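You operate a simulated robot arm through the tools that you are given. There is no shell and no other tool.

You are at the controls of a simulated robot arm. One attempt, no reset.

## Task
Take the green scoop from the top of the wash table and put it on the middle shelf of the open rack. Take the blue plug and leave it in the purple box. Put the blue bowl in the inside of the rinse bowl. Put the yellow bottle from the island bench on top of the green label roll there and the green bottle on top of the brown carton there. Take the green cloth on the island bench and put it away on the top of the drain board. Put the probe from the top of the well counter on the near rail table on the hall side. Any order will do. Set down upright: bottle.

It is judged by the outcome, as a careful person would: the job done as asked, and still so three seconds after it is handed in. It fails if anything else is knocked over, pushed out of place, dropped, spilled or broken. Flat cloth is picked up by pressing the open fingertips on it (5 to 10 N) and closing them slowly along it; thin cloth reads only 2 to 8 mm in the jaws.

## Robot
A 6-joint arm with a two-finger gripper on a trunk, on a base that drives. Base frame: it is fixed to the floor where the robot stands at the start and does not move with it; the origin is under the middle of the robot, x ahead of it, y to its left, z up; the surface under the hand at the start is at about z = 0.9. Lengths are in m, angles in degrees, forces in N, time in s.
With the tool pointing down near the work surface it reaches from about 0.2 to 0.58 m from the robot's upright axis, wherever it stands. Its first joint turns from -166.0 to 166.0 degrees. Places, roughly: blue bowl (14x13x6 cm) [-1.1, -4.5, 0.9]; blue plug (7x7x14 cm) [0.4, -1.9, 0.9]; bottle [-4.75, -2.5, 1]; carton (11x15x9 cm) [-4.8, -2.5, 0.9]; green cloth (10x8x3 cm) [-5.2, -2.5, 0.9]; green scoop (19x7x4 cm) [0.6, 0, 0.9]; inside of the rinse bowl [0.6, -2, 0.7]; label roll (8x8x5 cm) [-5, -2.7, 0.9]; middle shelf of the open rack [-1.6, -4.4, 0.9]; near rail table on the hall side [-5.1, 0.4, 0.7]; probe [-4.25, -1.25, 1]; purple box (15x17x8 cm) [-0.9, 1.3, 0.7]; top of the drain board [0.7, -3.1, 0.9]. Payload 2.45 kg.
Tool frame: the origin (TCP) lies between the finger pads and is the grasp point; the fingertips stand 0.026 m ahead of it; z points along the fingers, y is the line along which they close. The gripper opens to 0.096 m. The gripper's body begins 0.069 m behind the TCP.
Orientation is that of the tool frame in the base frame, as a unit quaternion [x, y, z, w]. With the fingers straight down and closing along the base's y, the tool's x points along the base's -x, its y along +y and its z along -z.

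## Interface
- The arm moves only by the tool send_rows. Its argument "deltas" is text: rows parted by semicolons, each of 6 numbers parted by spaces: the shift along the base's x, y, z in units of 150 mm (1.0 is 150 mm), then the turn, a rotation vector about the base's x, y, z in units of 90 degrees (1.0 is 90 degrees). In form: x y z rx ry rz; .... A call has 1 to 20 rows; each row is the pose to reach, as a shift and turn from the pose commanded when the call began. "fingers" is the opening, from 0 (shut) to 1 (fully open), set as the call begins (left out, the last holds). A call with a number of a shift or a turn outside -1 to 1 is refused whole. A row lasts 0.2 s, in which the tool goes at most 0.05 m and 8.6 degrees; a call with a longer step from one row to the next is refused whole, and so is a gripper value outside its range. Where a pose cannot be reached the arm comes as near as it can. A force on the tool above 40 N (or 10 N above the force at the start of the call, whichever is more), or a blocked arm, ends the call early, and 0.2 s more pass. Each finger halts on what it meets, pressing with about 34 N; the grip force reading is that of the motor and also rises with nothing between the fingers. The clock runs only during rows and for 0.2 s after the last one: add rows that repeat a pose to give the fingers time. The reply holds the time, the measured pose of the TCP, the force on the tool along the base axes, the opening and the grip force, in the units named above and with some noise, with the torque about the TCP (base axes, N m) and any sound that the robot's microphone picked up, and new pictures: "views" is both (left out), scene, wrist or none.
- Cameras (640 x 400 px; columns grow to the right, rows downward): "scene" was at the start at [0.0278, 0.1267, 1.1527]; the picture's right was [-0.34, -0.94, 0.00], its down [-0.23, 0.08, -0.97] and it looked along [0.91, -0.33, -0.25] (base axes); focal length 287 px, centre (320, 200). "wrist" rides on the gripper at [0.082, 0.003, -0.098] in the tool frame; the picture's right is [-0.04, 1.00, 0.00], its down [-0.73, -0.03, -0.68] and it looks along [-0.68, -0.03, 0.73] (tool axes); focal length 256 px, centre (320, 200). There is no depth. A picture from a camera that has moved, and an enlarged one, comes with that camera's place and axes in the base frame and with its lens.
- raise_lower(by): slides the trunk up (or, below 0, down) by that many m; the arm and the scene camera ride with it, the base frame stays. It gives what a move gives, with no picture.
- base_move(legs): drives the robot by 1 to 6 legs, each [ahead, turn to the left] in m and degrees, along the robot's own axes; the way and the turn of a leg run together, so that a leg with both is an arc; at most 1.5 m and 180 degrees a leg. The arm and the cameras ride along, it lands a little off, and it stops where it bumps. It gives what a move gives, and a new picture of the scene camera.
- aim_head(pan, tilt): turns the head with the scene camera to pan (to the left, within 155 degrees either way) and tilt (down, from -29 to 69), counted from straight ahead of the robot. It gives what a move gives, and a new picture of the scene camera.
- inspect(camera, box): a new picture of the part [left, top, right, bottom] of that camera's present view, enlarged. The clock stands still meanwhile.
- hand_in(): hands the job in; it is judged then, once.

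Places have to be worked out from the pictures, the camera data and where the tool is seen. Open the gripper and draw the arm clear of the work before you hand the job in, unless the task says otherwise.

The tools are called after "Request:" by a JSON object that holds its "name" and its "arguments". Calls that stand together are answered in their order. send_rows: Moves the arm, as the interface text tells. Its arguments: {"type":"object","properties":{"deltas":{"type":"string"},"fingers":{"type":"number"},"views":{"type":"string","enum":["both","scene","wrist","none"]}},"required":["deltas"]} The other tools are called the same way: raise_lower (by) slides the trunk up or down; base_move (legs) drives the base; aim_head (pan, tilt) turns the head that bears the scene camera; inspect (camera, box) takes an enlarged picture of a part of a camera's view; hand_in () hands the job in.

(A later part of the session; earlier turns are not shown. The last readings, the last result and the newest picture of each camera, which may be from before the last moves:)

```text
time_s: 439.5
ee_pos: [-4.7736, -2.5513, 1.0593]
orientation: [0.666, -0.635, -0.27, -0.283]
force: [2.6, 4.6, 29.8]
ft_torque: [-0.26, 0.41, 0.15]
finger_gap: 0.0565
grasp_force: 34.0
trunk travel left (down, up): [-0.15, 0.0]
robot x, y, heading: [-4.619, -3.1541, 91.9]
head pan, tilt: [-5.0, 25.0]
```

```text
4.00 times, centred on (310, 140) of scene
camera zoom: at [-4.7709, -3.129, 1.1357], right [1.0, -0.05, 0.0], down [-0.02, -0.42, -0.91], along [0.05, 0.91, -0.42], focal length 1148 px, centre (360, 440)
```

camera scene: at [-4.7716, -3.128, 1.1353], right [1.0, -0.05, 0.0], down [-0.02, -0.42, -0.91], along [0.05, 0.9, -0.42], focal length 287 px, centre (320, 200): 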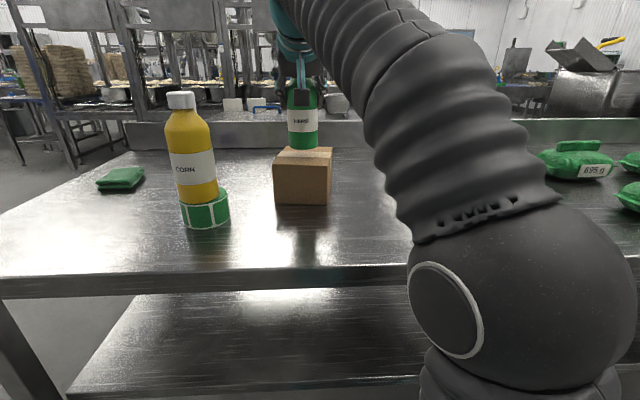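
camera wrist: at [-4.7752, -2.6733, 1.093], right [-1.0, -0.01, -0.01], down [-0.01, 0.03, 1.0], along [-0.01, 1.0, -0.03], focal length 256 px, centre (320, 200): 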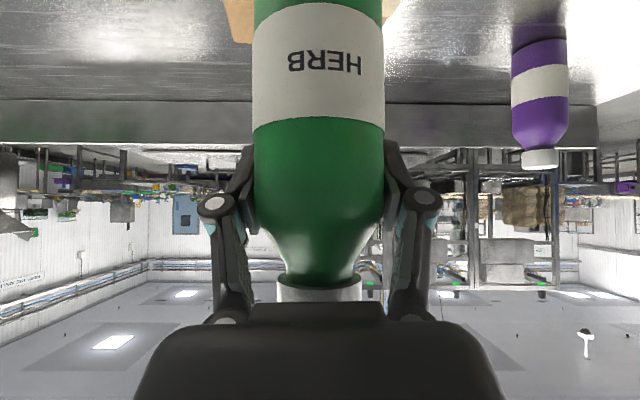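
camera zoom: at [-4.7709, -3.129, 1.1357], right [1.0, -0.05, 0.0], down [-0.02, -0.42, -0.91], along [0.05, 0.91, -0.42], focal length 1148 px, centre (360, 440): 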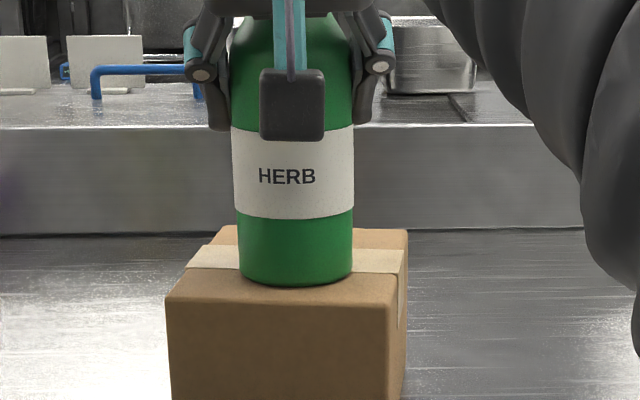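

The contact is at 30 N. I'll relieve it by about 3 mm and then open.

Request:
{"name": "send_rows", "arguments": {"deltas": "0 0 0.01 0 0 0; 0 0 0.018 0 0 0; 0 0 0.018 0 0 0", "views": "none"}}

Request:
{"name": "send_rows", "arguments": {"deltas": "0 0 0 0 0 0; 0 0 0 0 0 0; 0 0 0 0 0 0; 0 0 0 0 0 0", "fingers": 0.95}}

Request:
{"name": "inspect", "arguments": {"camera": "scene", "box": [230, 90, 390, 190]}}

```text
time_s: 440.3
ee_pos: [-4.7751, -2.5493, 1.0577]
orientation: [0.669, -0.634, -0.268, -0.281]
force: [4.2, -4.6, 13.9]
ft_torque: [-0.49, 0.06, 0.12]
finger_gap: 0.0558
grasp_force: 34.0
trunk travel left (down, up): [-0.15, 0.0]
robot x, y, heading: [-4.6216, -3.1576, 91.8]
head pan, tilt: [-5.0, 25.0]
```

```text
time_s: 441.3
ee_pos: [-4.7751, -2.5479, 1.0581]
orientation: [0.668, -0.634, -0.269, -0.281]
force: [-0.4, -0.2, 0.0]
ft_torque: [-0.02, -0.02, -0.01]
finger_gap: 0.0913
grasp_force: 0.0
trunk travel left (down, up): [-0.15, 0.0]
robot x, y, heading: [-4.6226, -3.1553, 91.9]
head pan, tilt: [-5.0, 25.0]
camera scene: at [-4.7715, -3.1281, 1.1353], right [1.0, -0.05, 0.0], down [-0.02, -0.42, -0.91], along [0.05, 0.91, -0.42], focal length 287 px, centre (320, 200)
camera wrist: at [-4.7746, -2.674, 1.0683], right [-1.0, -0.01, -0.01], down [-0.01, 0.03, 1.0], along [-0.01, 1.0, -0.03], focal length 256 px, centre (320, 200)
```

scene: 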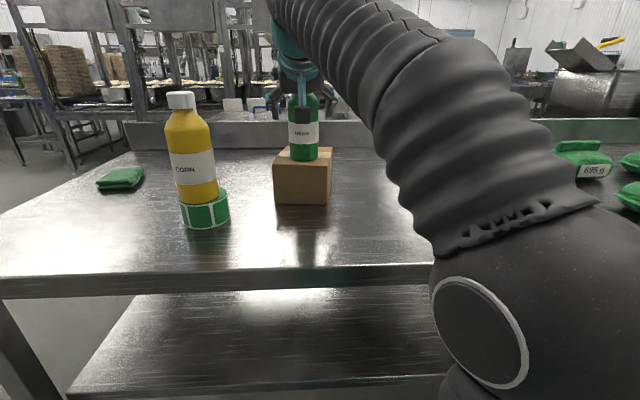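
wrist: 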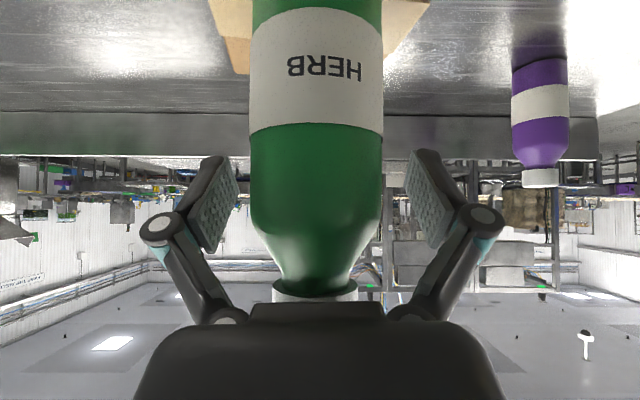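

```text
4.00 times, centred on (310, 140) of scene
camera zoom: at [-4.7715, -3.1281, 1.1353], right [1.0, -0.05, 0.0], down [-0.02, -0.42, -0.91], along [0.05, 0.91, -0.42], focal length 1148 px, centre (360, 440)
```

zoom: 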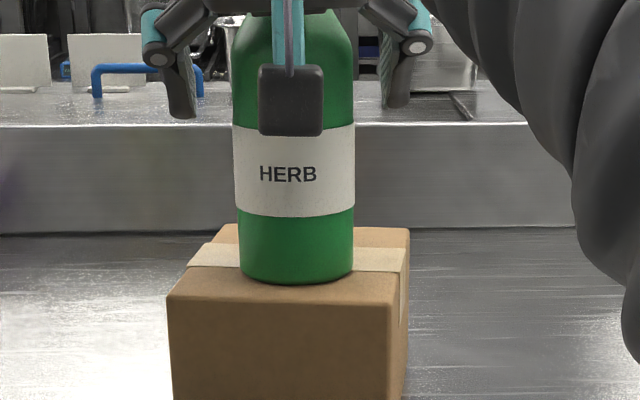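

The green bottle stands on the carton. I'll withdraw straight back.

Request:
{"name": "send_rows", "arguments": {"deltas": "0 -0.08 0 0 0 0; 0 -0.2 0 0 0 0; 0 -0.35 0 0 0 0; 0 -0.5 0 0 0 0; 0 -0.7 0 0 0 0; 0 -0.9 0.05 0 0 0; 0 -1 0.1 0 0 0; 0 -1 0.1 0 0 0"}}

```text
time_s: 443.1
ee_pos: [-4.7769, -2.6982, 1.0756]
orientation: [0.668, -0.634, -0.269, -0.281]
force: [0.8, -1.0, -0.2]
ft_torque: [-0.02, -0.03, 0.04]
finger_gap: 0.0913
grasp_force: 0.0
trunk travel left (down, up): [-0.15, 0.0]
robot x, y, heading: [-4.6191, -3.1553, 92.1]
head pan, tilt: [-5.0, 25.0]
camera scene: at [-4.7715, -3.1281, 1.1353], right [1.0, -0.05, 0.0], down [-0.02, -0.42, -0.91], along [0.05, 0.91, -0.42], focal length 287 px, centre (320, 200)
camera wrist: at [-4.7753, -2.8244, 1.0845], right [-1.0, -0.01, -0.01], down [-0.01, 0.03, 1.0], along [-0.01, 1.0, -0.03], focal length 256 px, centre (320, 200)
```

scene: 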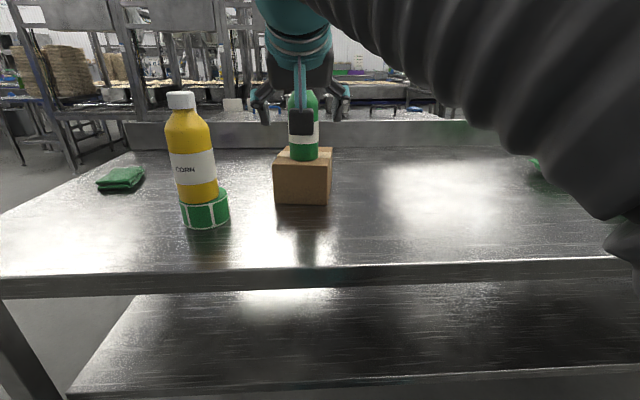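
wrist: 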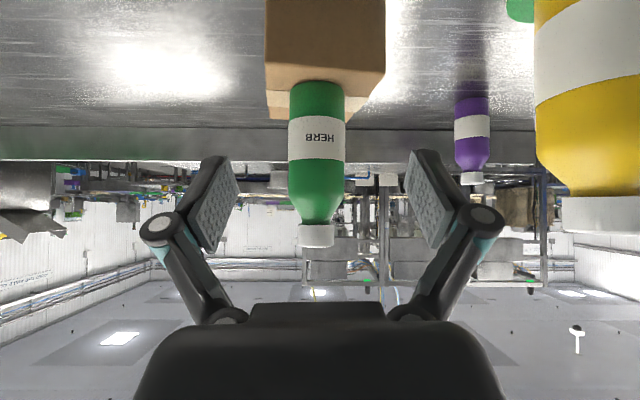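

Both bottles are placed and standing. Now the green cloth near the bench's west end: I'll centre the arm, drive around to the west end, and face east.

Request:
{"name": "send_rows", "arguments": {"deltas": "0.2 -0.1 0.02 0 0 0; 0.4 -0.2 0.04 0 0 0; 0.6 -0.25 0.04 0 0 0; 0.8 -0.3 0.04 0 0 0; 0.9 -0.3 0.04 0 0 0; 0.9 -0.3 0.04 0 0 0", "fingers": 0.5, "views": "none"}}

Request:
{"name": "base_move", "arguments": {"legs": [[-0.2, 0], [0, 89], [1.08, 0], [0, -90], [0.86, 0], [0, -90]]}}

Request:
{"name": "aim_head", "arguments": {"pan": -5, "tilt": 30}}

```text
time_s: 444.5
ee_pos: [-4.6383, -2.742, 1.0808]
orientation: [0.669, -0.634, -0.268, -0.281]
force: [-0.6, 0.0, 0.0]
ft_torque: [0.01, -0.01, 0.01]
finger_gap: 0.0481
grasp_force: 0.1
trunk travel left (down, up): [-0.15, 0.0]
robot x, y, heading: [-4.6222, -3.1542, 92.0]
head pan, tilt: [-5.0, 25.0]
```

```text
time_s: 466.6
ee_pos: [-5.32, -2.4892, 1.0798]
orientation: [-0.042, 0.92, -0.001, 0.39]
force: [0.0, -0.2, 0.4]
ft_torque: [0.03, -0.02, -0.01]
finger_gap: 0.0482
grasp_force: 0.0
trunk travel left (down, up): [-0.15, 0.0]
robot x, y, heading: [-5.7308, -2.5233, 4.1]
head pan, tilt: [-5.0, 25.0]
camera scene: at [-5.7106, -2.3706, 1.1353], right [-0.01, -1.0, 0.0], down [-0.42, 0.01, -0.91], along [0.91, -0.01, -0.42], focal length 287 px, centre (320, 200)
```

scene: 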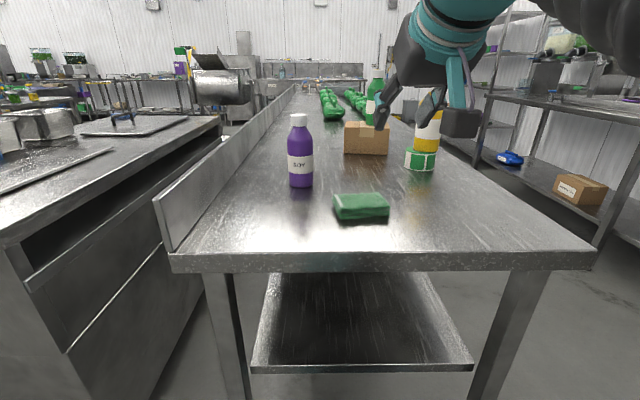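

```text
time_s: 467.2
ee_pos: [-5.3189, -2.4879, 1.0813]
orientation: [-0.042, 0.92, -0.001, 0.389]
force: [0.7, 0.3, -0.3]
ft_torque: [0.04, -0.02, 0.02]
finger_gap: 0.0484
grasp_force: 0.1
trunk travel left (down, up): [-0.15, 0.0]
robot x, y, heading: [-5.7316, -2.5209, 4.3]
head pan, tilt: [-5.0, 30.0]
camera scene: at [-5.7122, -2.3706, 1.1274], right [-0.01, -1.0, 0.0], down [-0.5, 0.01, -0.87], along [0.87, -0.01, -0.5], focal length 287 px, centre (320, 200)
```

scene: 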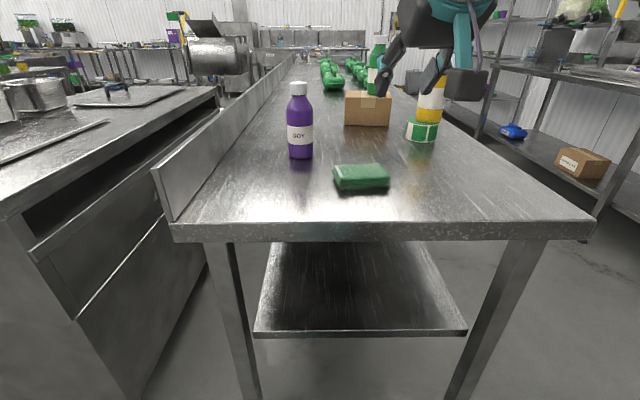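

Everything on the bench is standing well. I'll zoom in on the cloth.

Request:
{"name": "inspect", "arguments": {"camera": "scene", "box": [313, 145, 409, 205]}}

Request:
{"name": "inspect", "arguments": {"camera": "wrist", "box": [0, 0, 640, 400]}}

```text
6.67 times, centred on (361, 175) of scene
camera zoom: at [-5.7122, -2.3706, 1.1274], right [-0.01, -1.0, 0.0], down [-0.5, 0.01, -0.87], along [0.87, -0.01, -0.5], focal length 1913 px, centre (47, 367)
```

zoom: 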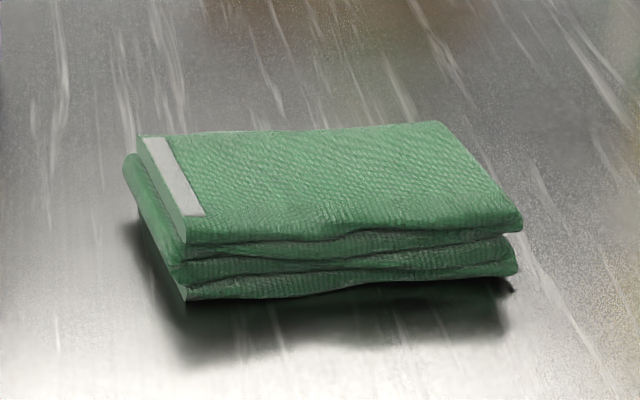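

```text
1.00 times, centred on (320, 200) of wrist (not enlarged: the box is as wide or as high as the picture)
camera zoom: at [-5.4477, -2.493, 1.0899], right [-0.05, 1.0, -0.01], down [0.03, 0.01, 1.0], along [1.0, 0.05, -0.03], focal length 256 px, centre (320, 200)
```

zoom: 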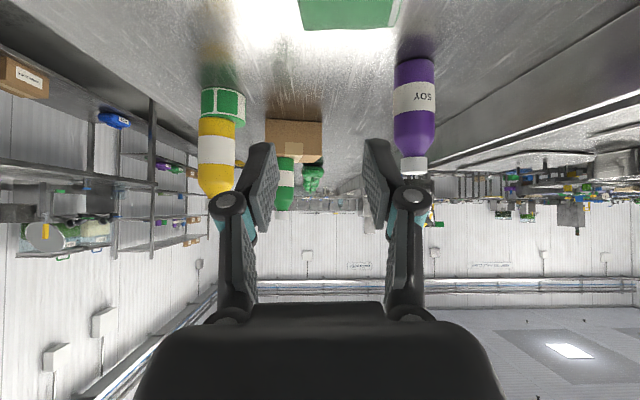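

The cloth is a folded four-layer pad at about (-5.245, -2.447), roughly 7 cm in x and 9.5 cm in y. I'll point the tool straight down, turned to close along x, and move above it.

Request:
{"name": "send_rows", "arguments": {"deltas": "0.041 0.021 -0.053 -0.0349 0.03 0.0786; 0.082 0.042 -0.107 -0.0699 0.0601 0.1572; 0.123 0.063 -0.16 -0.1048 0.0902 0.2357; 0.164 0.084 -0.213 -0.1397 0.1202 0.3143; 0.206 0.105 -0.267 -0.1747 0.1503 0.3929; 0.247 0.127 -0.32 -0.2096 0.1803 0.4715; 0.288 0.148 -0.373 -0.2445 0.2104 0.5501; 0.329 0.169 -0.427 -0.2794 0.2404 0.6286; 0.37 0.19 -0.48 -0.3144 0.2705 0.7072; 0.411 0.211 -0.533 -0.3493 0.3005 0.7858; 0.452 0.232 -0.587 -0.3843 0.3306 0.8644; 0.493 0.253 -0.64 -0.4192 0.3606 0.943; 0.493 0.253 -0.64 -0.4192 0.3606 0.943", "fingers": 1}}

```text
time_s: 470.1
ee_pos: [-5.2441, -2.4498, 0.9835]
orientation: [0.743, -0.669, 0.003, -0.012]
force: [-0.2, 0.3, 0.4]
ft_torque: [0.01, -0.02, 0.0]
finger_gap: 0.0959
grasp_force: 0.1
trunk travel left (down, up): [-0.15, 0.0]
robot x, y, heading: [-5.7313, -2.5239, 4.4]
head pan, tilt: [-5.0, 30.0]
camera scene: at [-5.7122, -2.3706, 1.1274], right [-0.01, -1.0, 0.0], down [-0.5, 0.01, -0.87], along [0.87, -0.01, -0.5], focal length 287 px, centre (320, 200)
camera wrist: at [-5.2425, -2.5315, 1.0809], right [-1.0, -0.06, -0.02], down [-0.06, 0.72, 0.69], along [-0.03, 0.69, -0.73], focal length 256 px, centre (320, 200)
```

scene: 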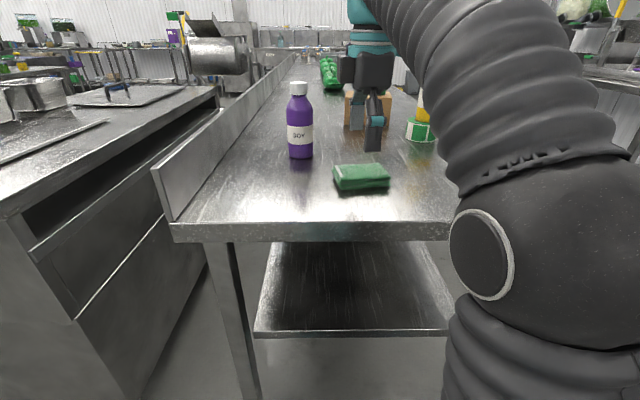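
wrist: 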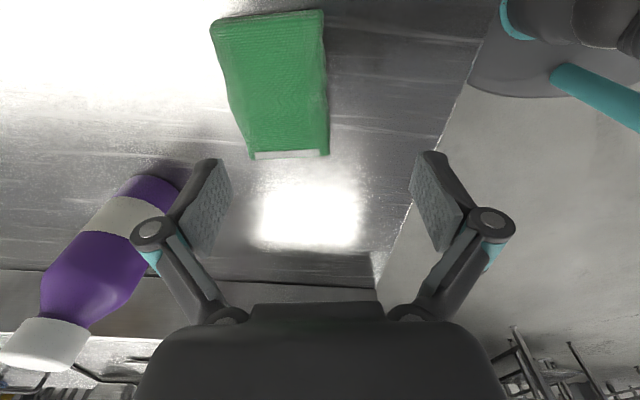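

Comparing both cameras puts the cloth's centre at about (-5.218, -2.464), its top near z = 0.905, turned about 7°. I'll centre over it and lower with fingers open.

Request:
{"name": "send_rows", "arguments": {"deltas": "0.09 -0.05 0 0 0 0.022; 0.174 -0.095 0 0 0 0.045; 0.174 -0.095 -0.12 0 0 0.045; 0.174 -0.095 -0.24 0 0 0.045; 0.174 -0.095 -0.24 0 0 0.045"}}

```text
time_s: 471.2
ee_pos: [-5.2183, -2.464, 0.9481]
orientation: [0.765, -0.644, 0.002, -0.013]
force: [-0.2, -0.6, 0.0]
ft_torque: [0.01, -0.01, -0.01]
finger_gap: 0.0961
grasp_force: 0.1
trunk travel left (down, up): [-0.15, 0.0]
robot x, y, heading: [-5.7334, -2.5251, 4.4]
head pan, tilt: [-5.0, 30.0]
camera scene: at [-5.7122, -2.3706, 1.1274], right [-0.01, -1.0, 0.0], down [-0.5, 0.01, -0.87], along [0.87, -0.01, -0.5], focal length 287 px, centre (320, 200)
camera wrist: at [-5.2115, -2.5449, 1.0444], right [-0.99, -0.13, -0.02], down [-0.11, 0.72, 0.69], along [-0.07, 0.68, -0.73], focal length 256 px, centre (320, 200)
```

scene: 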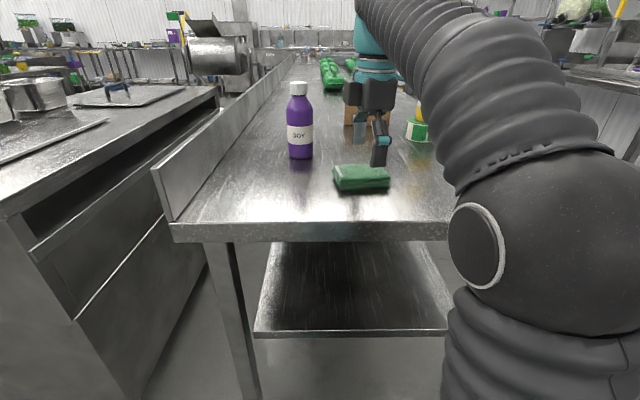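
wrist: 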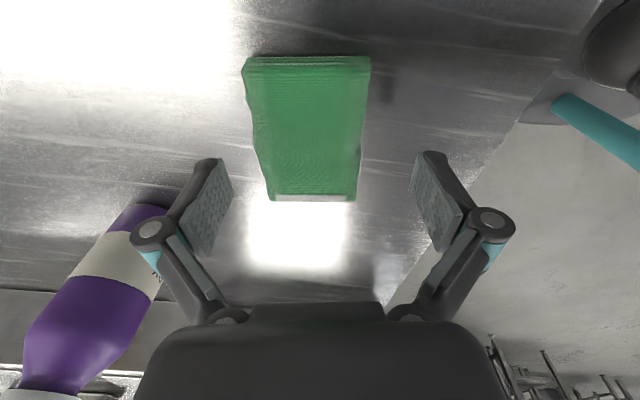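

The cloth's centre is about 7 mm east of the tool axis. I'll correct that and descend beside it.

Request:
{"name": "send_rows", "arguments": {"deltas": "0.045 0.006 0 0 0 0; 0.045 0.006 -0.08 0 0 0; 0.045 0.006 -0.16 0 0 0; 0.045 0.006 -0.22 0 0 0; 0.045 0.006 -0.22 0 0 0"}}

```text
time_s: 472.4
ee_pos: [-5.2128, -2.4616, 0.9167]
orientation: [0.765, -0.643, 0.004, -0.013]
force: [-0.1, -0.8, -0.3]
ft_torque: [-0.01, 0.0, -0.03]
finger_gap: 0.096
grasp_force: 0.1
trunk travel left (down, up): [-0.15, 0.0]
robot x, y, heading: [-5.7327, -2.5206, 4.2]
head pan, tilt: [-5.0, 30.0]
camera scene: at [-5.7122, -2.3706, 1.1274], right [-0.01, -1.0, 0.0], down [-0.5, 0.01, -0.87], along [0.87, -0.01, -0.5], focal length 287 px, centre (320, 200)
camera wrist: at [-5.2058, -2.5439, 1.013], right [-0.99, -0.13, -0.02], down [-0.11, 0.72, 0.69], along [-0.07, 0.68, -0.73], focal length 256 px, centre (320, 200)
```

scene: 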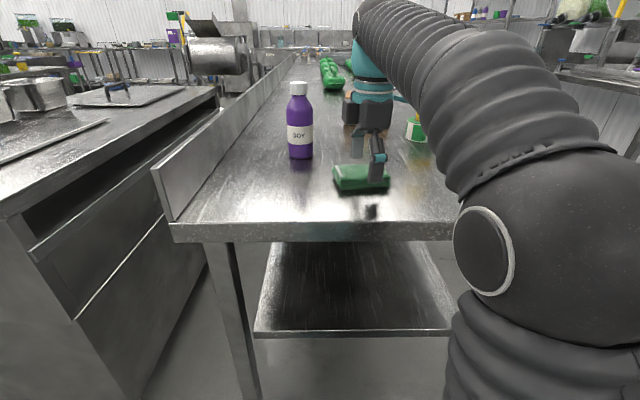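
wrist: 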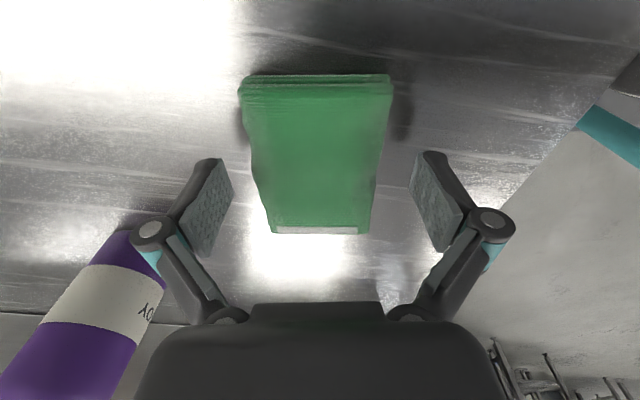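

The cloth is centred between the fingers. I'll close in stages.

Request:
{"name": "send_rows", "arguments": {"deltas": "0 0 0 0 0 0; 0 0 0 0 0 0", "fingers": 0.75, "views": "wrist"}}

Request:
{"name": "send_rows", "arguments": {"deltas": "0 0 0 0 0 0; 0 0 0 0 0 0; 0 0 0 0 0 0", "fingers": 0.6, "views": "wrist"}}

```text
time_s: 473.1
ee_pos: [-5.2141, -2.4621, 0.9157]
orientation: [0.765, -0.644, 0.003, -0.012]
force: [-0.2, -0.7, -0.2]
ft_torque: [0.0, -0.02, 0.01]
finger_gap: 0.0722
grasp_force: 0.1
trunk travel left (down, up): [-0.15, 0.0]
robot x, y, heading: [-5.7298, -2.5201, 4.1]
head pan, tilt: [-5.0, 30.0]
camera wrist: at [-5.2056, -2.5439, 1.013], right [-0.99, -0.13, -0.02], down [-0.11, 0.72, 0.69], along [-0.07, 0.68, -0.73], focal length 256 px, centre (320, 200)
```

wrist: 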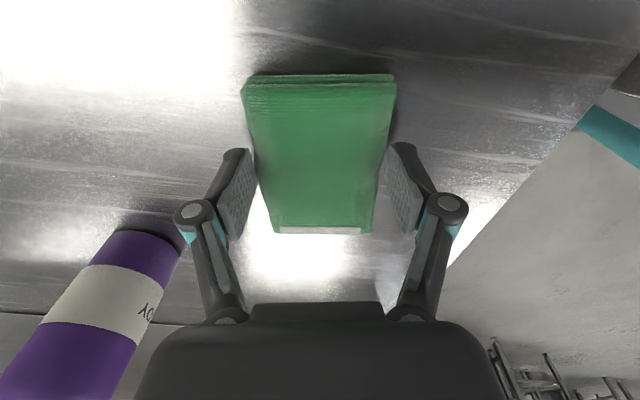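

```text
time_s: 473.9
ee_pos: [-5.2135, -2.4626, 0.916]
orientation: [0.765, -0.643, 0.003, -0.014]
force: [1.5, -0.4, 3.7]
ft_torque: [-0.01, 0.04, -0.06]
finger_gap: 0.0692
grasp_force: 34.4
trunk travel left (down, up): [-0.15, 0.0]
robot x, y, heading: [-5.7296, -2.524, 4.0]
head pan, tilt: [-5.0, 30.0]
camera wrist: at [-5.2058, -2.5439, 1.0133], right [-0.99, -0.13, -0.02], down [-0.11, 0.72, 0.69], along [-0.07, 0.68, -0.73], focal length 256 px, centre (320, 200)
```

wrist: 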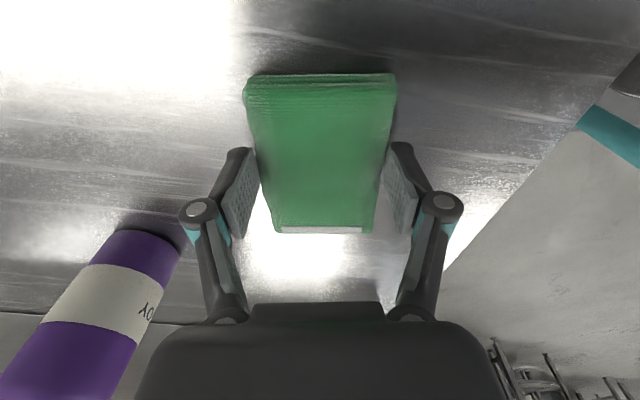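

The pad is firm and gripped at 6.9 cm with 34 N. I'll lift it.

Request:
{"name": "send_rows", "arguments": {"deltas": "0 0 0.05 0 0 0; 0 0 0.15 0 0 0; 0 0 0.3 0 0 0; 0 0 0.45 0 0 0; 0 0 0.5 0 0 0; 0 0 0.5 0 0 0", "fingers": 0.4}}

```text
time_s: 475.2
ee_pos: [-5.2122, -2.4631, 0.9905]
orientation: [0.766, -0.643, 0.003, -0.013]
force: [-0.2, -0.7, -0.8]
ft_torque: [0.0, 0.02, 0.0]
finger_gap: 0.069
grasp_force: 33.6
trunk travel left (down, up): [-0.15, 0.0]
robot x, y, heading: [-5.7299, -2.5204, 4.2]
head pan, tilt: [-5.0, 30.0]
camera scene: at [-5.7122, -2.3706, 1.1274], right [-0.01, -1.0, 0.0], down [-0.5, 0.01, -0.87], along [0.87, -0.01, -0.5], focal length 287 px, centre (320, 200)
camera wrist: at [-5.2039, -2.5439, 1.0868], right [-0.99, -0.13, -0.02], down [-0.11, 0.72, 0.69], along [-0.07, 0.68, -0.73], focal length 256 px, centre (320, 200)
```

scene: 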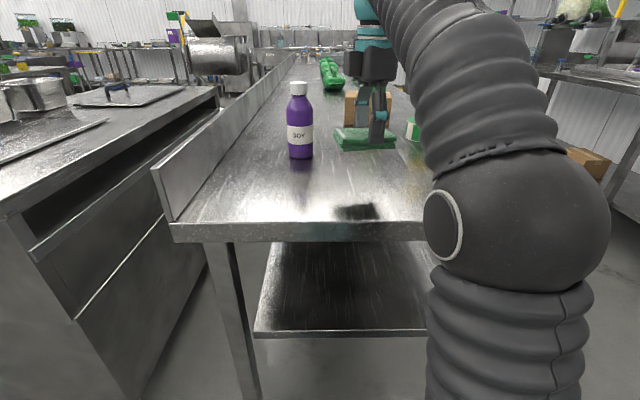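
wrist: 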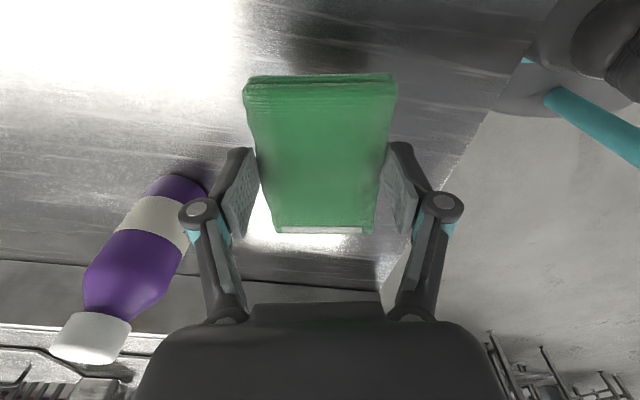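

The cloth is held and clear. I'll retract it, go round to the south aisle, and check the way east.

Request:
{"name": "send_rows", "arguments": {"deltas": "-0.2 0 0 0 0 0; -0.4 0 0 0 0 0; -0.6 -0.05 0 0 0 0; -0.8 -0.1 0 0 0 0; -0.8 -0.1 0 0 0 0", "views": "none"}}

Request:
{"name": "base_move", "arguments": {"legs": [[0, -94], [1.02, 0], [0, 90]]}}

Request:
{"name": "aim_head", "arguments": {"pan": 0, "tilt": 12}}

```text
time_s: 476.4
ee_pos: [-5.3342, -2.4781, 0.9867]
orientation: [0.765, -0.644, 0.002, -0.013]
force: [-0.1, -0.2, 0.3]
ft_torque: [0.02, -0.04, -0.01]
finger_gap: 0.0691
grasp_force: 34.2
trunk travel left (down, up): [-0.15, 0.0]
robot x, y, heading: [-5.7285, -2.5198, 4.1]
head pan, tilt: [-5.0, 30.0]
```

```text
time_s: 489.5
ee_pos: [-5.3229, -3.5264, 0.9875]
orientation: [0.741, -0.671, 0.004, -0.012]
force: [-0.1, 0.0, 0.4]
ft_torque: [-0.02, -0.01, -0.01]
finger_gap: 0.0689
grasp_force: 33.7
trunk travel left (down, up): [-0.15, 0.0]
robot x, y, heading: [-5.7254, -3.5426, -0.1]
head pan, tilt: [-5.0, 30.0]
camera scene: at [-5.6934, -3.3928, 1.1274], right [-0.09, -1.0, 0.0], down [-0.5, 0.04, -0.87], along [0.86, -0.07, -0.5], focal length 287 px, centre (320, 200)
```

scene: 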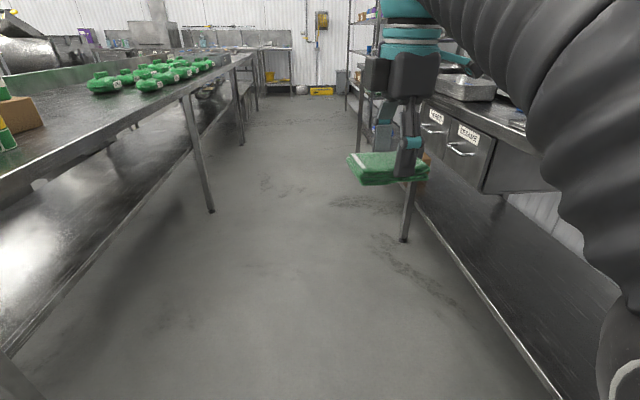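

```text
time_s: 490.3
ee_pos: [-5.3229, -3.5277, 0.9873]
orientation: [0.741, -0.671, 0.003, -0.013]
force: [1.3, -0.2, -0.9]
ft_torque: [-0.01, 0.0, -0.04]
finger_gap: 0.0692
grasp_force: 33.8
trunk travel left (down, up): [-0.15, 0.0]
robot x, y, heading: [-5.724, -3.5445, 0.0]
head pan, tilt: [0.0, 12.0]
camera scene: at [-5.6902, -3.3849, 1.1564], right [0.0, -1.0, 0.0], down [-0.21, 0.0, -0.98], along [0.98, 0.0, -0.21], focal length 287 px, centre (320, 200)
```

scene: 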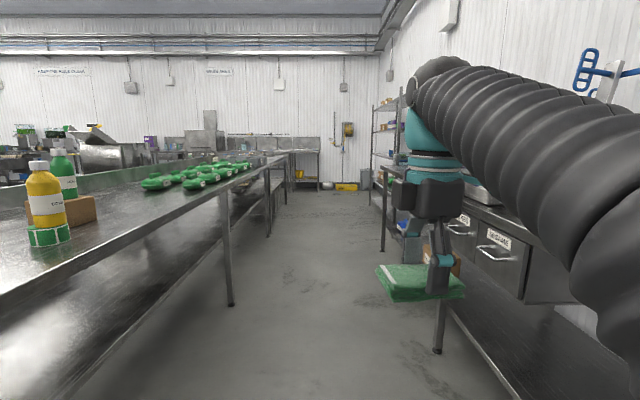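

The south aisle runs straight east and is clear, about 1.15 m wide. I'll drive along it in stages.

Request:
{"name": "base_move", "arguments": {"legs": [[0, 1.5], [1.5, 0], [1.5, -1.5], [1.3, 0]]}}

Request:
{"name": "aim_head", "arguments": {"pan": 10, "tilt": 15}}

```text
time_s: 511.2
ee_pos: [-1.0445, -3.4836, 0.9881]
orientation: [0.736, -0.677, 0.004, -0.013]
force: [-0.3, 0.6, -0.3]
ft_torque: [-0.01, 0.0, -0.01]
finger_gap: 0.069
grasp_force: 34.0
trunk travel left (down, up): [-0.15, 0.0]
robot x, y, heading: [-1.4444, -3.4928, -1.0]
head pan, tilt: [0.0, 12.0]
camera scene: at [-1.4086, -3.3354, 1.1565], right [-0.02, -1.0, 0.0], down [-0.21, 0.0, -0.98], along [0.98, -0.02, -0.21], focal length 287 px, centre (320, 200)
```

scene: 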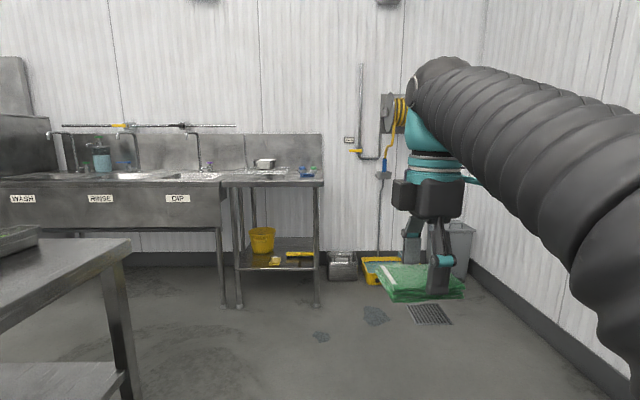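

```text
time_s: 511.9
ee_pos: [-1.044, -3.4839, 0.9879]
orientation: [0.735, -0.678, 0.004, -0.013]
force: [-0.3, -0.1, -0.6]
ft_torque: [0.04, -0.05, -0.02]
finger_gap: 0.0691
grasp_force: 34.1
trunk travel left (down, up): [-0.15, 0.0]
robot x, y, heading: [-1.4464, -3.4942, -0.7]
head pan, tilt: [10.0, 15.0]
camera scene: at [-1.4096, -3.3192, 1.1516], right [0.16, -0.99, 0.0], down [-0.26, -0.04, -0.97], along [0.95, 0.15, -0.26], focal length 287 px, centre (320, 200)
```

scene: 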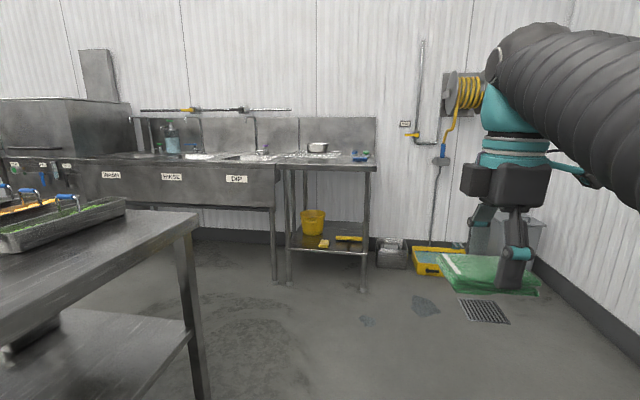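

Request:
{"name": "inspect", "arguments": {"camera": "scene", "box": [250, 100, 410, 200]}}

Request:
{"name": "base_move", "arguments": {"legs": [[0.9, 0], [0, 45], [0.45, 0], [0, -45]]}}

Request:
{"name": "aim_head", "arguments": {"pan": 5, "tilt": 22}}

```text
4.00 times, centred on (330, 150) of scene
camera zoom: at [-1.4096, -3.3192, 1.1516], right [0.16, -0.99, 0.0], down [-0.26, -0.04, -0.97], along [0.95, 0.15, -0.26], focal length 1148 px, centre (280, 400)
```

zoom: 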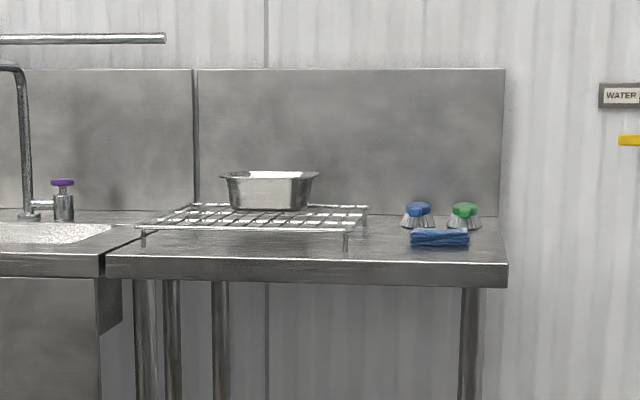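

```text
time_s: 523.1
ee_pos: [0.1822, -3.1668, 0.9885]
orientation: [0.742, -0.67, 0.003, -0.013]
force: [0.5, 0.2, -1.3]
ft_torque: [0.02, 0.02, 0.02]
finger_gap: 0.069
grasp_force: 33.9
trunk travel left (down, up): [-0.15, 0.0]
robot x, y, heading: [-0.2192, -3.1849, 0.4]
head pan, tilt: [10.0, 15.0]
camera scene: at [-0.1873, -3.0106, 1.1516], right [0.18, -0.98, 0.0], down [-0.25, -0.05, -0.97], along [0.95, 0.17, -0.26], focal length 287 px, centre (320, 200)
```

scene: 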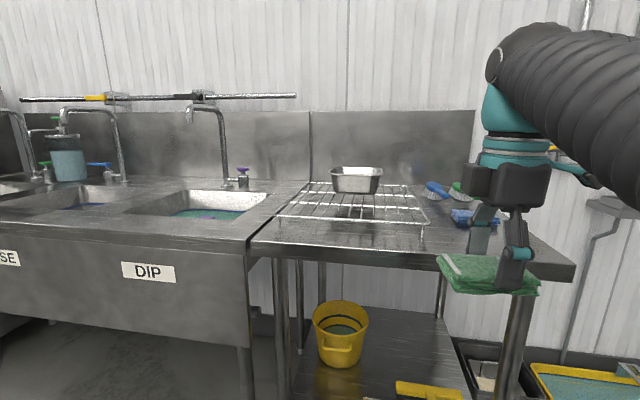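

```text
time_s: 523.8
ee_pos: [0.1813, -3.1674, 0.9879]
orientation: [0.742, -0.67, 0.003, -0.012]
force: [-0.1, 0.3, -1.0]
ft_torque: [-0.01, 0.01, 0.02]
finger_gap: 0.0689
grasp_force: 33.4
trunk travel left (down, up): [-0.15, 0.0]
robot x, y, heading: [-0.2173, -3.182, 0.3]
head pan, tilt: [5.0, 22.0]
camera scene: at [-0.1868, -3.0186, 1.1402], right [0.09, -1.0, 0.0], down [-0.37, -0.03, -0.93], along [0.92, 0.09, -0.37], focal length 287 px, centre (320, 200)
```

scene: 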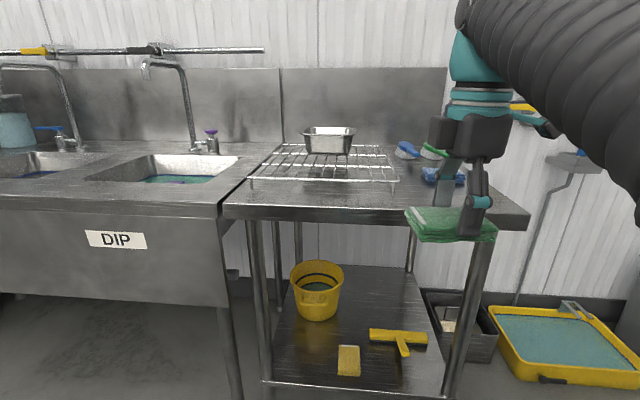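

The drain board table has a wire rack on the left, with brushes and a blue cloth at the back right. The front-right area, about x 0.36–0.55 and y -3.16 to -3.38, is clear. I'll drive up to it.

Request:
{"name": "base_move", "arguments": {"legs": [[0.2, 0]]}}

Request:
{"name": "aim_head", "arguments": {"pan": -10, "tilt": 30}}

Request:
{"name": "inspect", "arguments": {"camera": "wrist", "box": [0, 0, 640, 400]}}

```text
time_s: 525.4
ee_pos: [0.3777, -3.1681, 0.9883]
orientation: [0.742, -0.671, 0.003, -0.013]
force: [-1.1, -0.3, -1.0]
ft_torque: [0.0, 0.0, 0.01]
finger_gap: 0.0691
grasp_force: 34.0
trunk travel left (down, up): [-0.15, 0.0]
robot x, y, heading: [-0.0252, -3.1851, 0.1]
head pan, tilt: [5.0, 22.0]
camera scene: at [0.0103, -3.018, 1.1402], right [0.09, -1.0, 0.0], down [-0.37, -0.03, -0.93], along [0.92, 0.08, -0.37], focal length 287 px, centre (320, 200)
```

scene: 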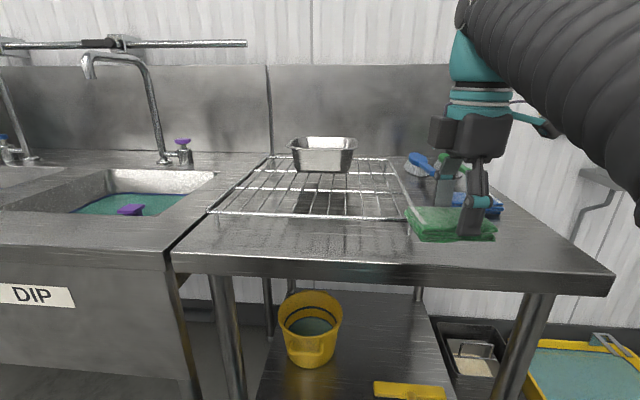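

```text
time_s: 526.1
ee_pos: [0.3787, -3.1668, 0.9881]
orientation: [0.741, -0.671, 0.004, -0.014]
force: [-0.4, -0.1, -0.7]
ft_torque: [-0.01, -0.01, 0.0]
finger_gap: 0.0691
grasp_force: 34.1
trunk travel left (down, up): [-0.15, 0.0]
robot x, y, heading: [-0.0222, -3.1843, 0.2]
head pan, tilt: [-10.0, 30.0]
camera scene: at [0.007, -3.0417, 1.1274], right [-0.17, -0.99, 0.0], down [-0.49, 0.08, -0.87], along [0.85, -0.15, -0.5], focal length 287 px, centre (320, 200)
```

scene: 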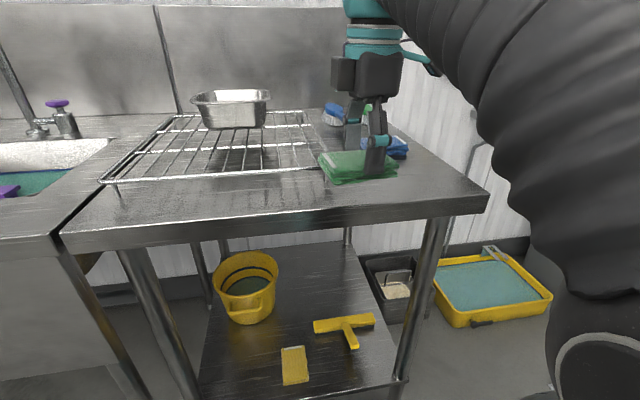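

```text
1.00 times, centred on (320, 200) of wrist (not enlarged: the box is as wide or as high as the picture)
camera zoom: at [0.38, -3.2489, 1.0847], right [-1.0, -0.06, -0.02], down [-0.06, 0.72, 0.69], along [-0.03, 0.69, -0.72], focal length 256 px, centre (320, 200)
```

zoom: 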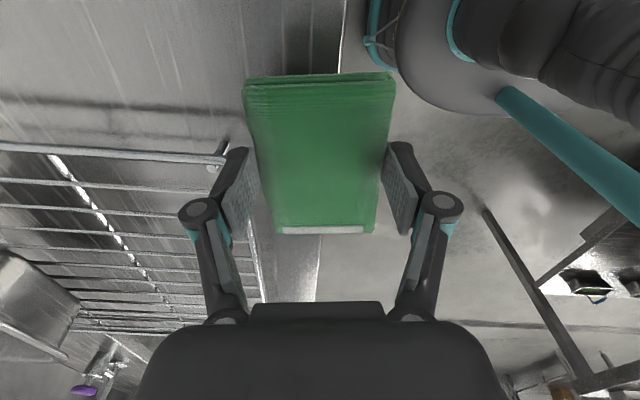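

I'll first move right, away from the wire rack, then forward over the free area at about (0.45, -3.262), and lower partway.

Request:
{"name": "send_rows", "arguments": {"deltas": "0 -0.2 0 0 0 0; 0 -0.4 0 0 0 0; 0 -0.634 0 0 0 0; 0.25 -0.634 0 0 0 0; 0.475 -0.634 0 0 0 0; 0.475 -0.634 -0.12 0 0 0; 0.475 -0.634 -0.24 0 0 0; 0.475 -0.634 -0.24 0 0 0"}}

```text
time_s: 527.9
ee_pos: [0.4513, -3.2623, 0.9524]
orientation: [0.742, -0.671, 0.003, -0.013]
force: [-1.0, 0.5, -0.2]
ft_torque: [-0.06, 0.02, 0.03]
finger_gap: 0.0691
grasp_force: 33.7
trunk travel left (down, up): [-0.15, 0.0]
robot x, y, heading: [-0.0246, -3.185, 0.4]
head pan, tilt: [-10.0, 30.0]
camera scene: at [0.007, -3.0418, 1.1274], right [-0.17, -0.99, 0.0], down [-0.49, 0.09, -0.87], along [0.85, -0.15, -0.5], focal length 287 px, centre (320, 200)
camera wrist: at [0.4531, -3.3438, 1.0494], right [-1.0, -0.06, -0.02], down [-0.06, 0.72, 0.69], along [-0.03, 0.69, -0.72], focal length 256 px, centre (320, 200)
```

scene: 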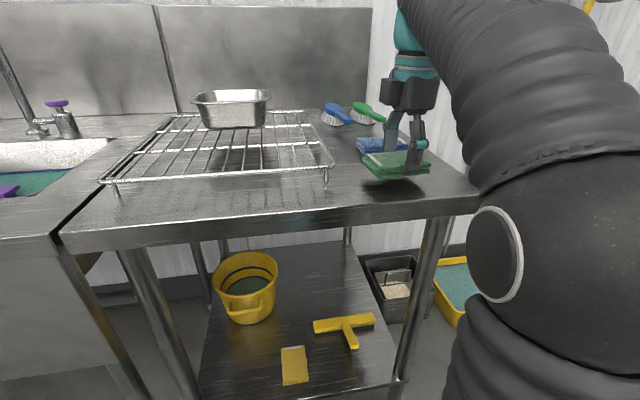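
wrist: 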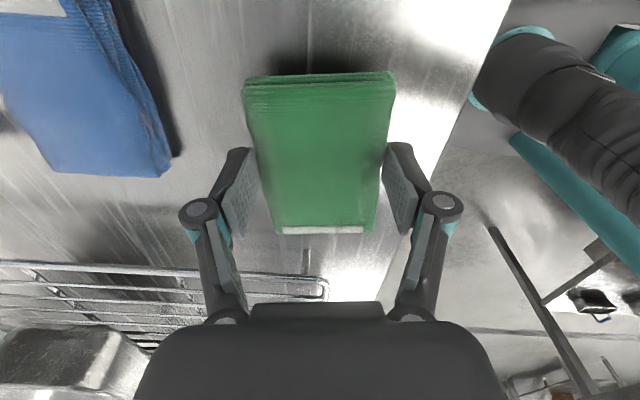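

There's clear room around it, so I'll lower to contact.

Request:
{"name": "send_rows", "arguments": {"deltas": "0 0 -0.03 0 0 0; 0 0 -0.06 0 0 0; 0 0 -0.08 0 0 0; 0 0 -0.08 0 0 0", "views": "none"}}

```text
time_s: 528.9
ee_pos: [0.4501, -3.2622, 0.9393]
orientation: [0.742, -0.671, 0.004, -0.014]
force: [0.0, -0.6, -0.6]
ft_torque: [0.04, 0.0, 0.02]
finger_gap: 0.069
grasp_force: 34.1
trunk travel left (down, up): [-0.15, 0.0]
robot x, y, heading: [-0.0218, -3.1854, -0.0]
head pan, tilt: [-10.0, 30.0]
```

Request:
{"name": "send_rows", "arguments": {"deltas": "0 0 -0.02 0 0 0; 0 0 -0.04 0 0 0; 0 0 -0.06 0 0 0; 0 0 -0.06 0 0 0", "views": "wrist"}}

```text
time_s: 529.9
ee_pos: [0.4488, -3.2628, 0.9327]
orientation: [0.742, -0.67, 0.005, -0.014]
force: [8.3, -1.1, 37.3]
ft_torque: [0.02, -0.25, -0.07]
finger_gap: 0.07
grasp_force: 33.9
trunk travel left (down, up): [-0.15, 0.0]
robot x, y, heading: [-0.0226, -3.1822, 0.2]
head pan, tilt: [-10.0, 30.0]
camera wrist: at [0.4504, -3.3439, 1.0295], right [-1.0, -0.06, -0.03], down [-0.06, 0.72, 0.69], along [-0.02, 0.69, -0.73], focal length 256 px, centre (320, 200)
```

wrist: 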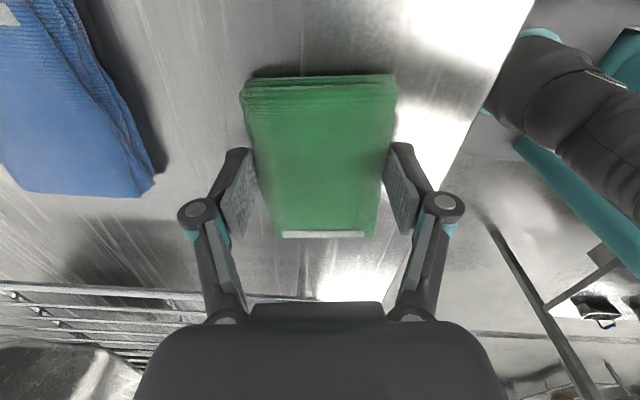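

Contact is firm, so the cloth is on the board. I'll relieve the pressure and open.

Request:
{"name": "send_rows", "arguments": {"deltas": "0 0 0.015 0 0 0; 0 0 0.022 0 0 0; 0 0 0.022 0 0 0", "views": "none"}}

Request:
{"name": "send_rows", "arguments": {"deltas": "0 0 0 0 0 0; 0 0 0 0 0 0; 0 0 0 0 0 0", "fingers": 0.9, "views": "wrist"}}

Request:
{"name": "send_rows", "arguments": {"deltas": "0 0 0.1 0 0 0; 0 0 0.2 0 0 0; 0 0 0.35 0 0 0; -0.2 0 0.4 0 0 0; -0.4 0 0.4 0 0 0; -0.4 0 0.4 0 0 0"}}

```text
time_s: 530.7
ee_pos: [0.4498, -3.2625, 0.9325]
orientation: [0.742, -0.67, 0.001, -0.012]
force: [-1.3, 0.3, 2.1]
ft_torque: [-0.12, -0.05, -0.02]
finger_gap: 0.0689
grasp_force: 33.8
trunk travel left (down, up): [-0.15, 0.0]
robot x, y, heading: [-0.0223, -3.1843, 0.3]
head pan, tilt: [-10.0, 30.0]
```

```text
time_s: 531.5
ee_pos: [0.4481, -3.2622, 0.9347]
orientation: [0.742, -0.67, 0.003, -0.013]
force: [0.1, 0.2, -0.4]
ft_torque: [0.0, 0.0, 0.0]
finger_gap: 0.0866
grasp_force: 0.1
trunk travel left (down, up): [-0.15, 0.0]
robot x, y, heading: [-0.02, -3.1849, 0.2]
head pan, tilt: [-10.0, 30.0]
camera wrist: at [0.4511, -3.3441, 1.0311], right [-1.0, -0.06, -0.02], down [-0.06, 0.72, 0.69], along [-0.03, 0.69, -0.72], focal length 256 px, centre (320, 200)
```

wrist: 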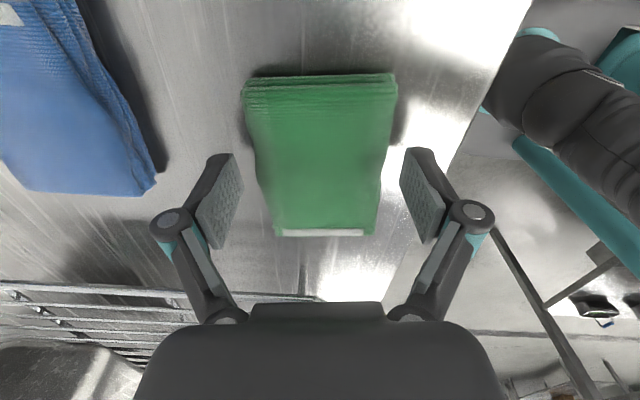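

```text
time_s: 532.9
ee_pos: [0.3888, -3.2635, 0.9956]
orientation: [0.742, -0.67, 0.004, -0.012]
force: [0.2, 0.3, 0.5]
ft_torque: [0.01, 0.04, -0.01]
finger_gap: 0.0865
grasp_force: 0.1
trunk travel left (down, up): [-0.15, 0.0]
robot x, y, heading: [-0.0229, -3.1859, 0.5]
head pan, tilt: [-10.0, 30.0]
camera scene: at [0.0071, -3.0418, 1.1274], right [-0.17, -0.99, 0.0], down [-0.49, 0.09, -0.87], along [0.85, -0.15, -0.5], focal length 287 px, centre (320, 200)
camera wrist: at [0.391, -3.3445, 1.0918], right [-1.0, -0.06, -0.02], down [-0.06, 0.72, 0.69], along [-0.03, 0.69, -0.72], focal length 256 px, centre (320, 200)
```

scene: 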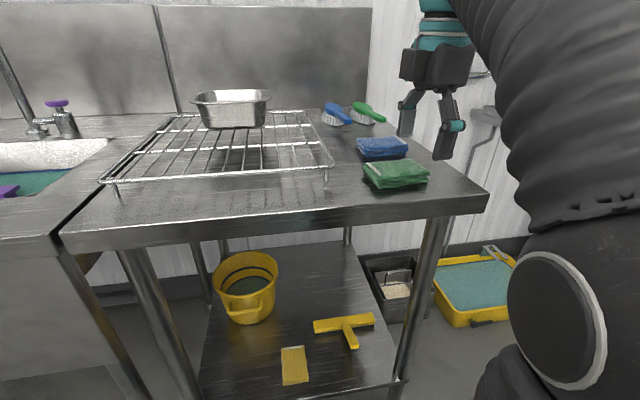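
wrist: 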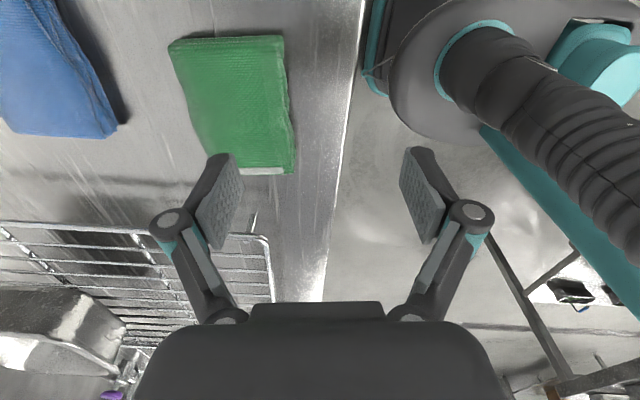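

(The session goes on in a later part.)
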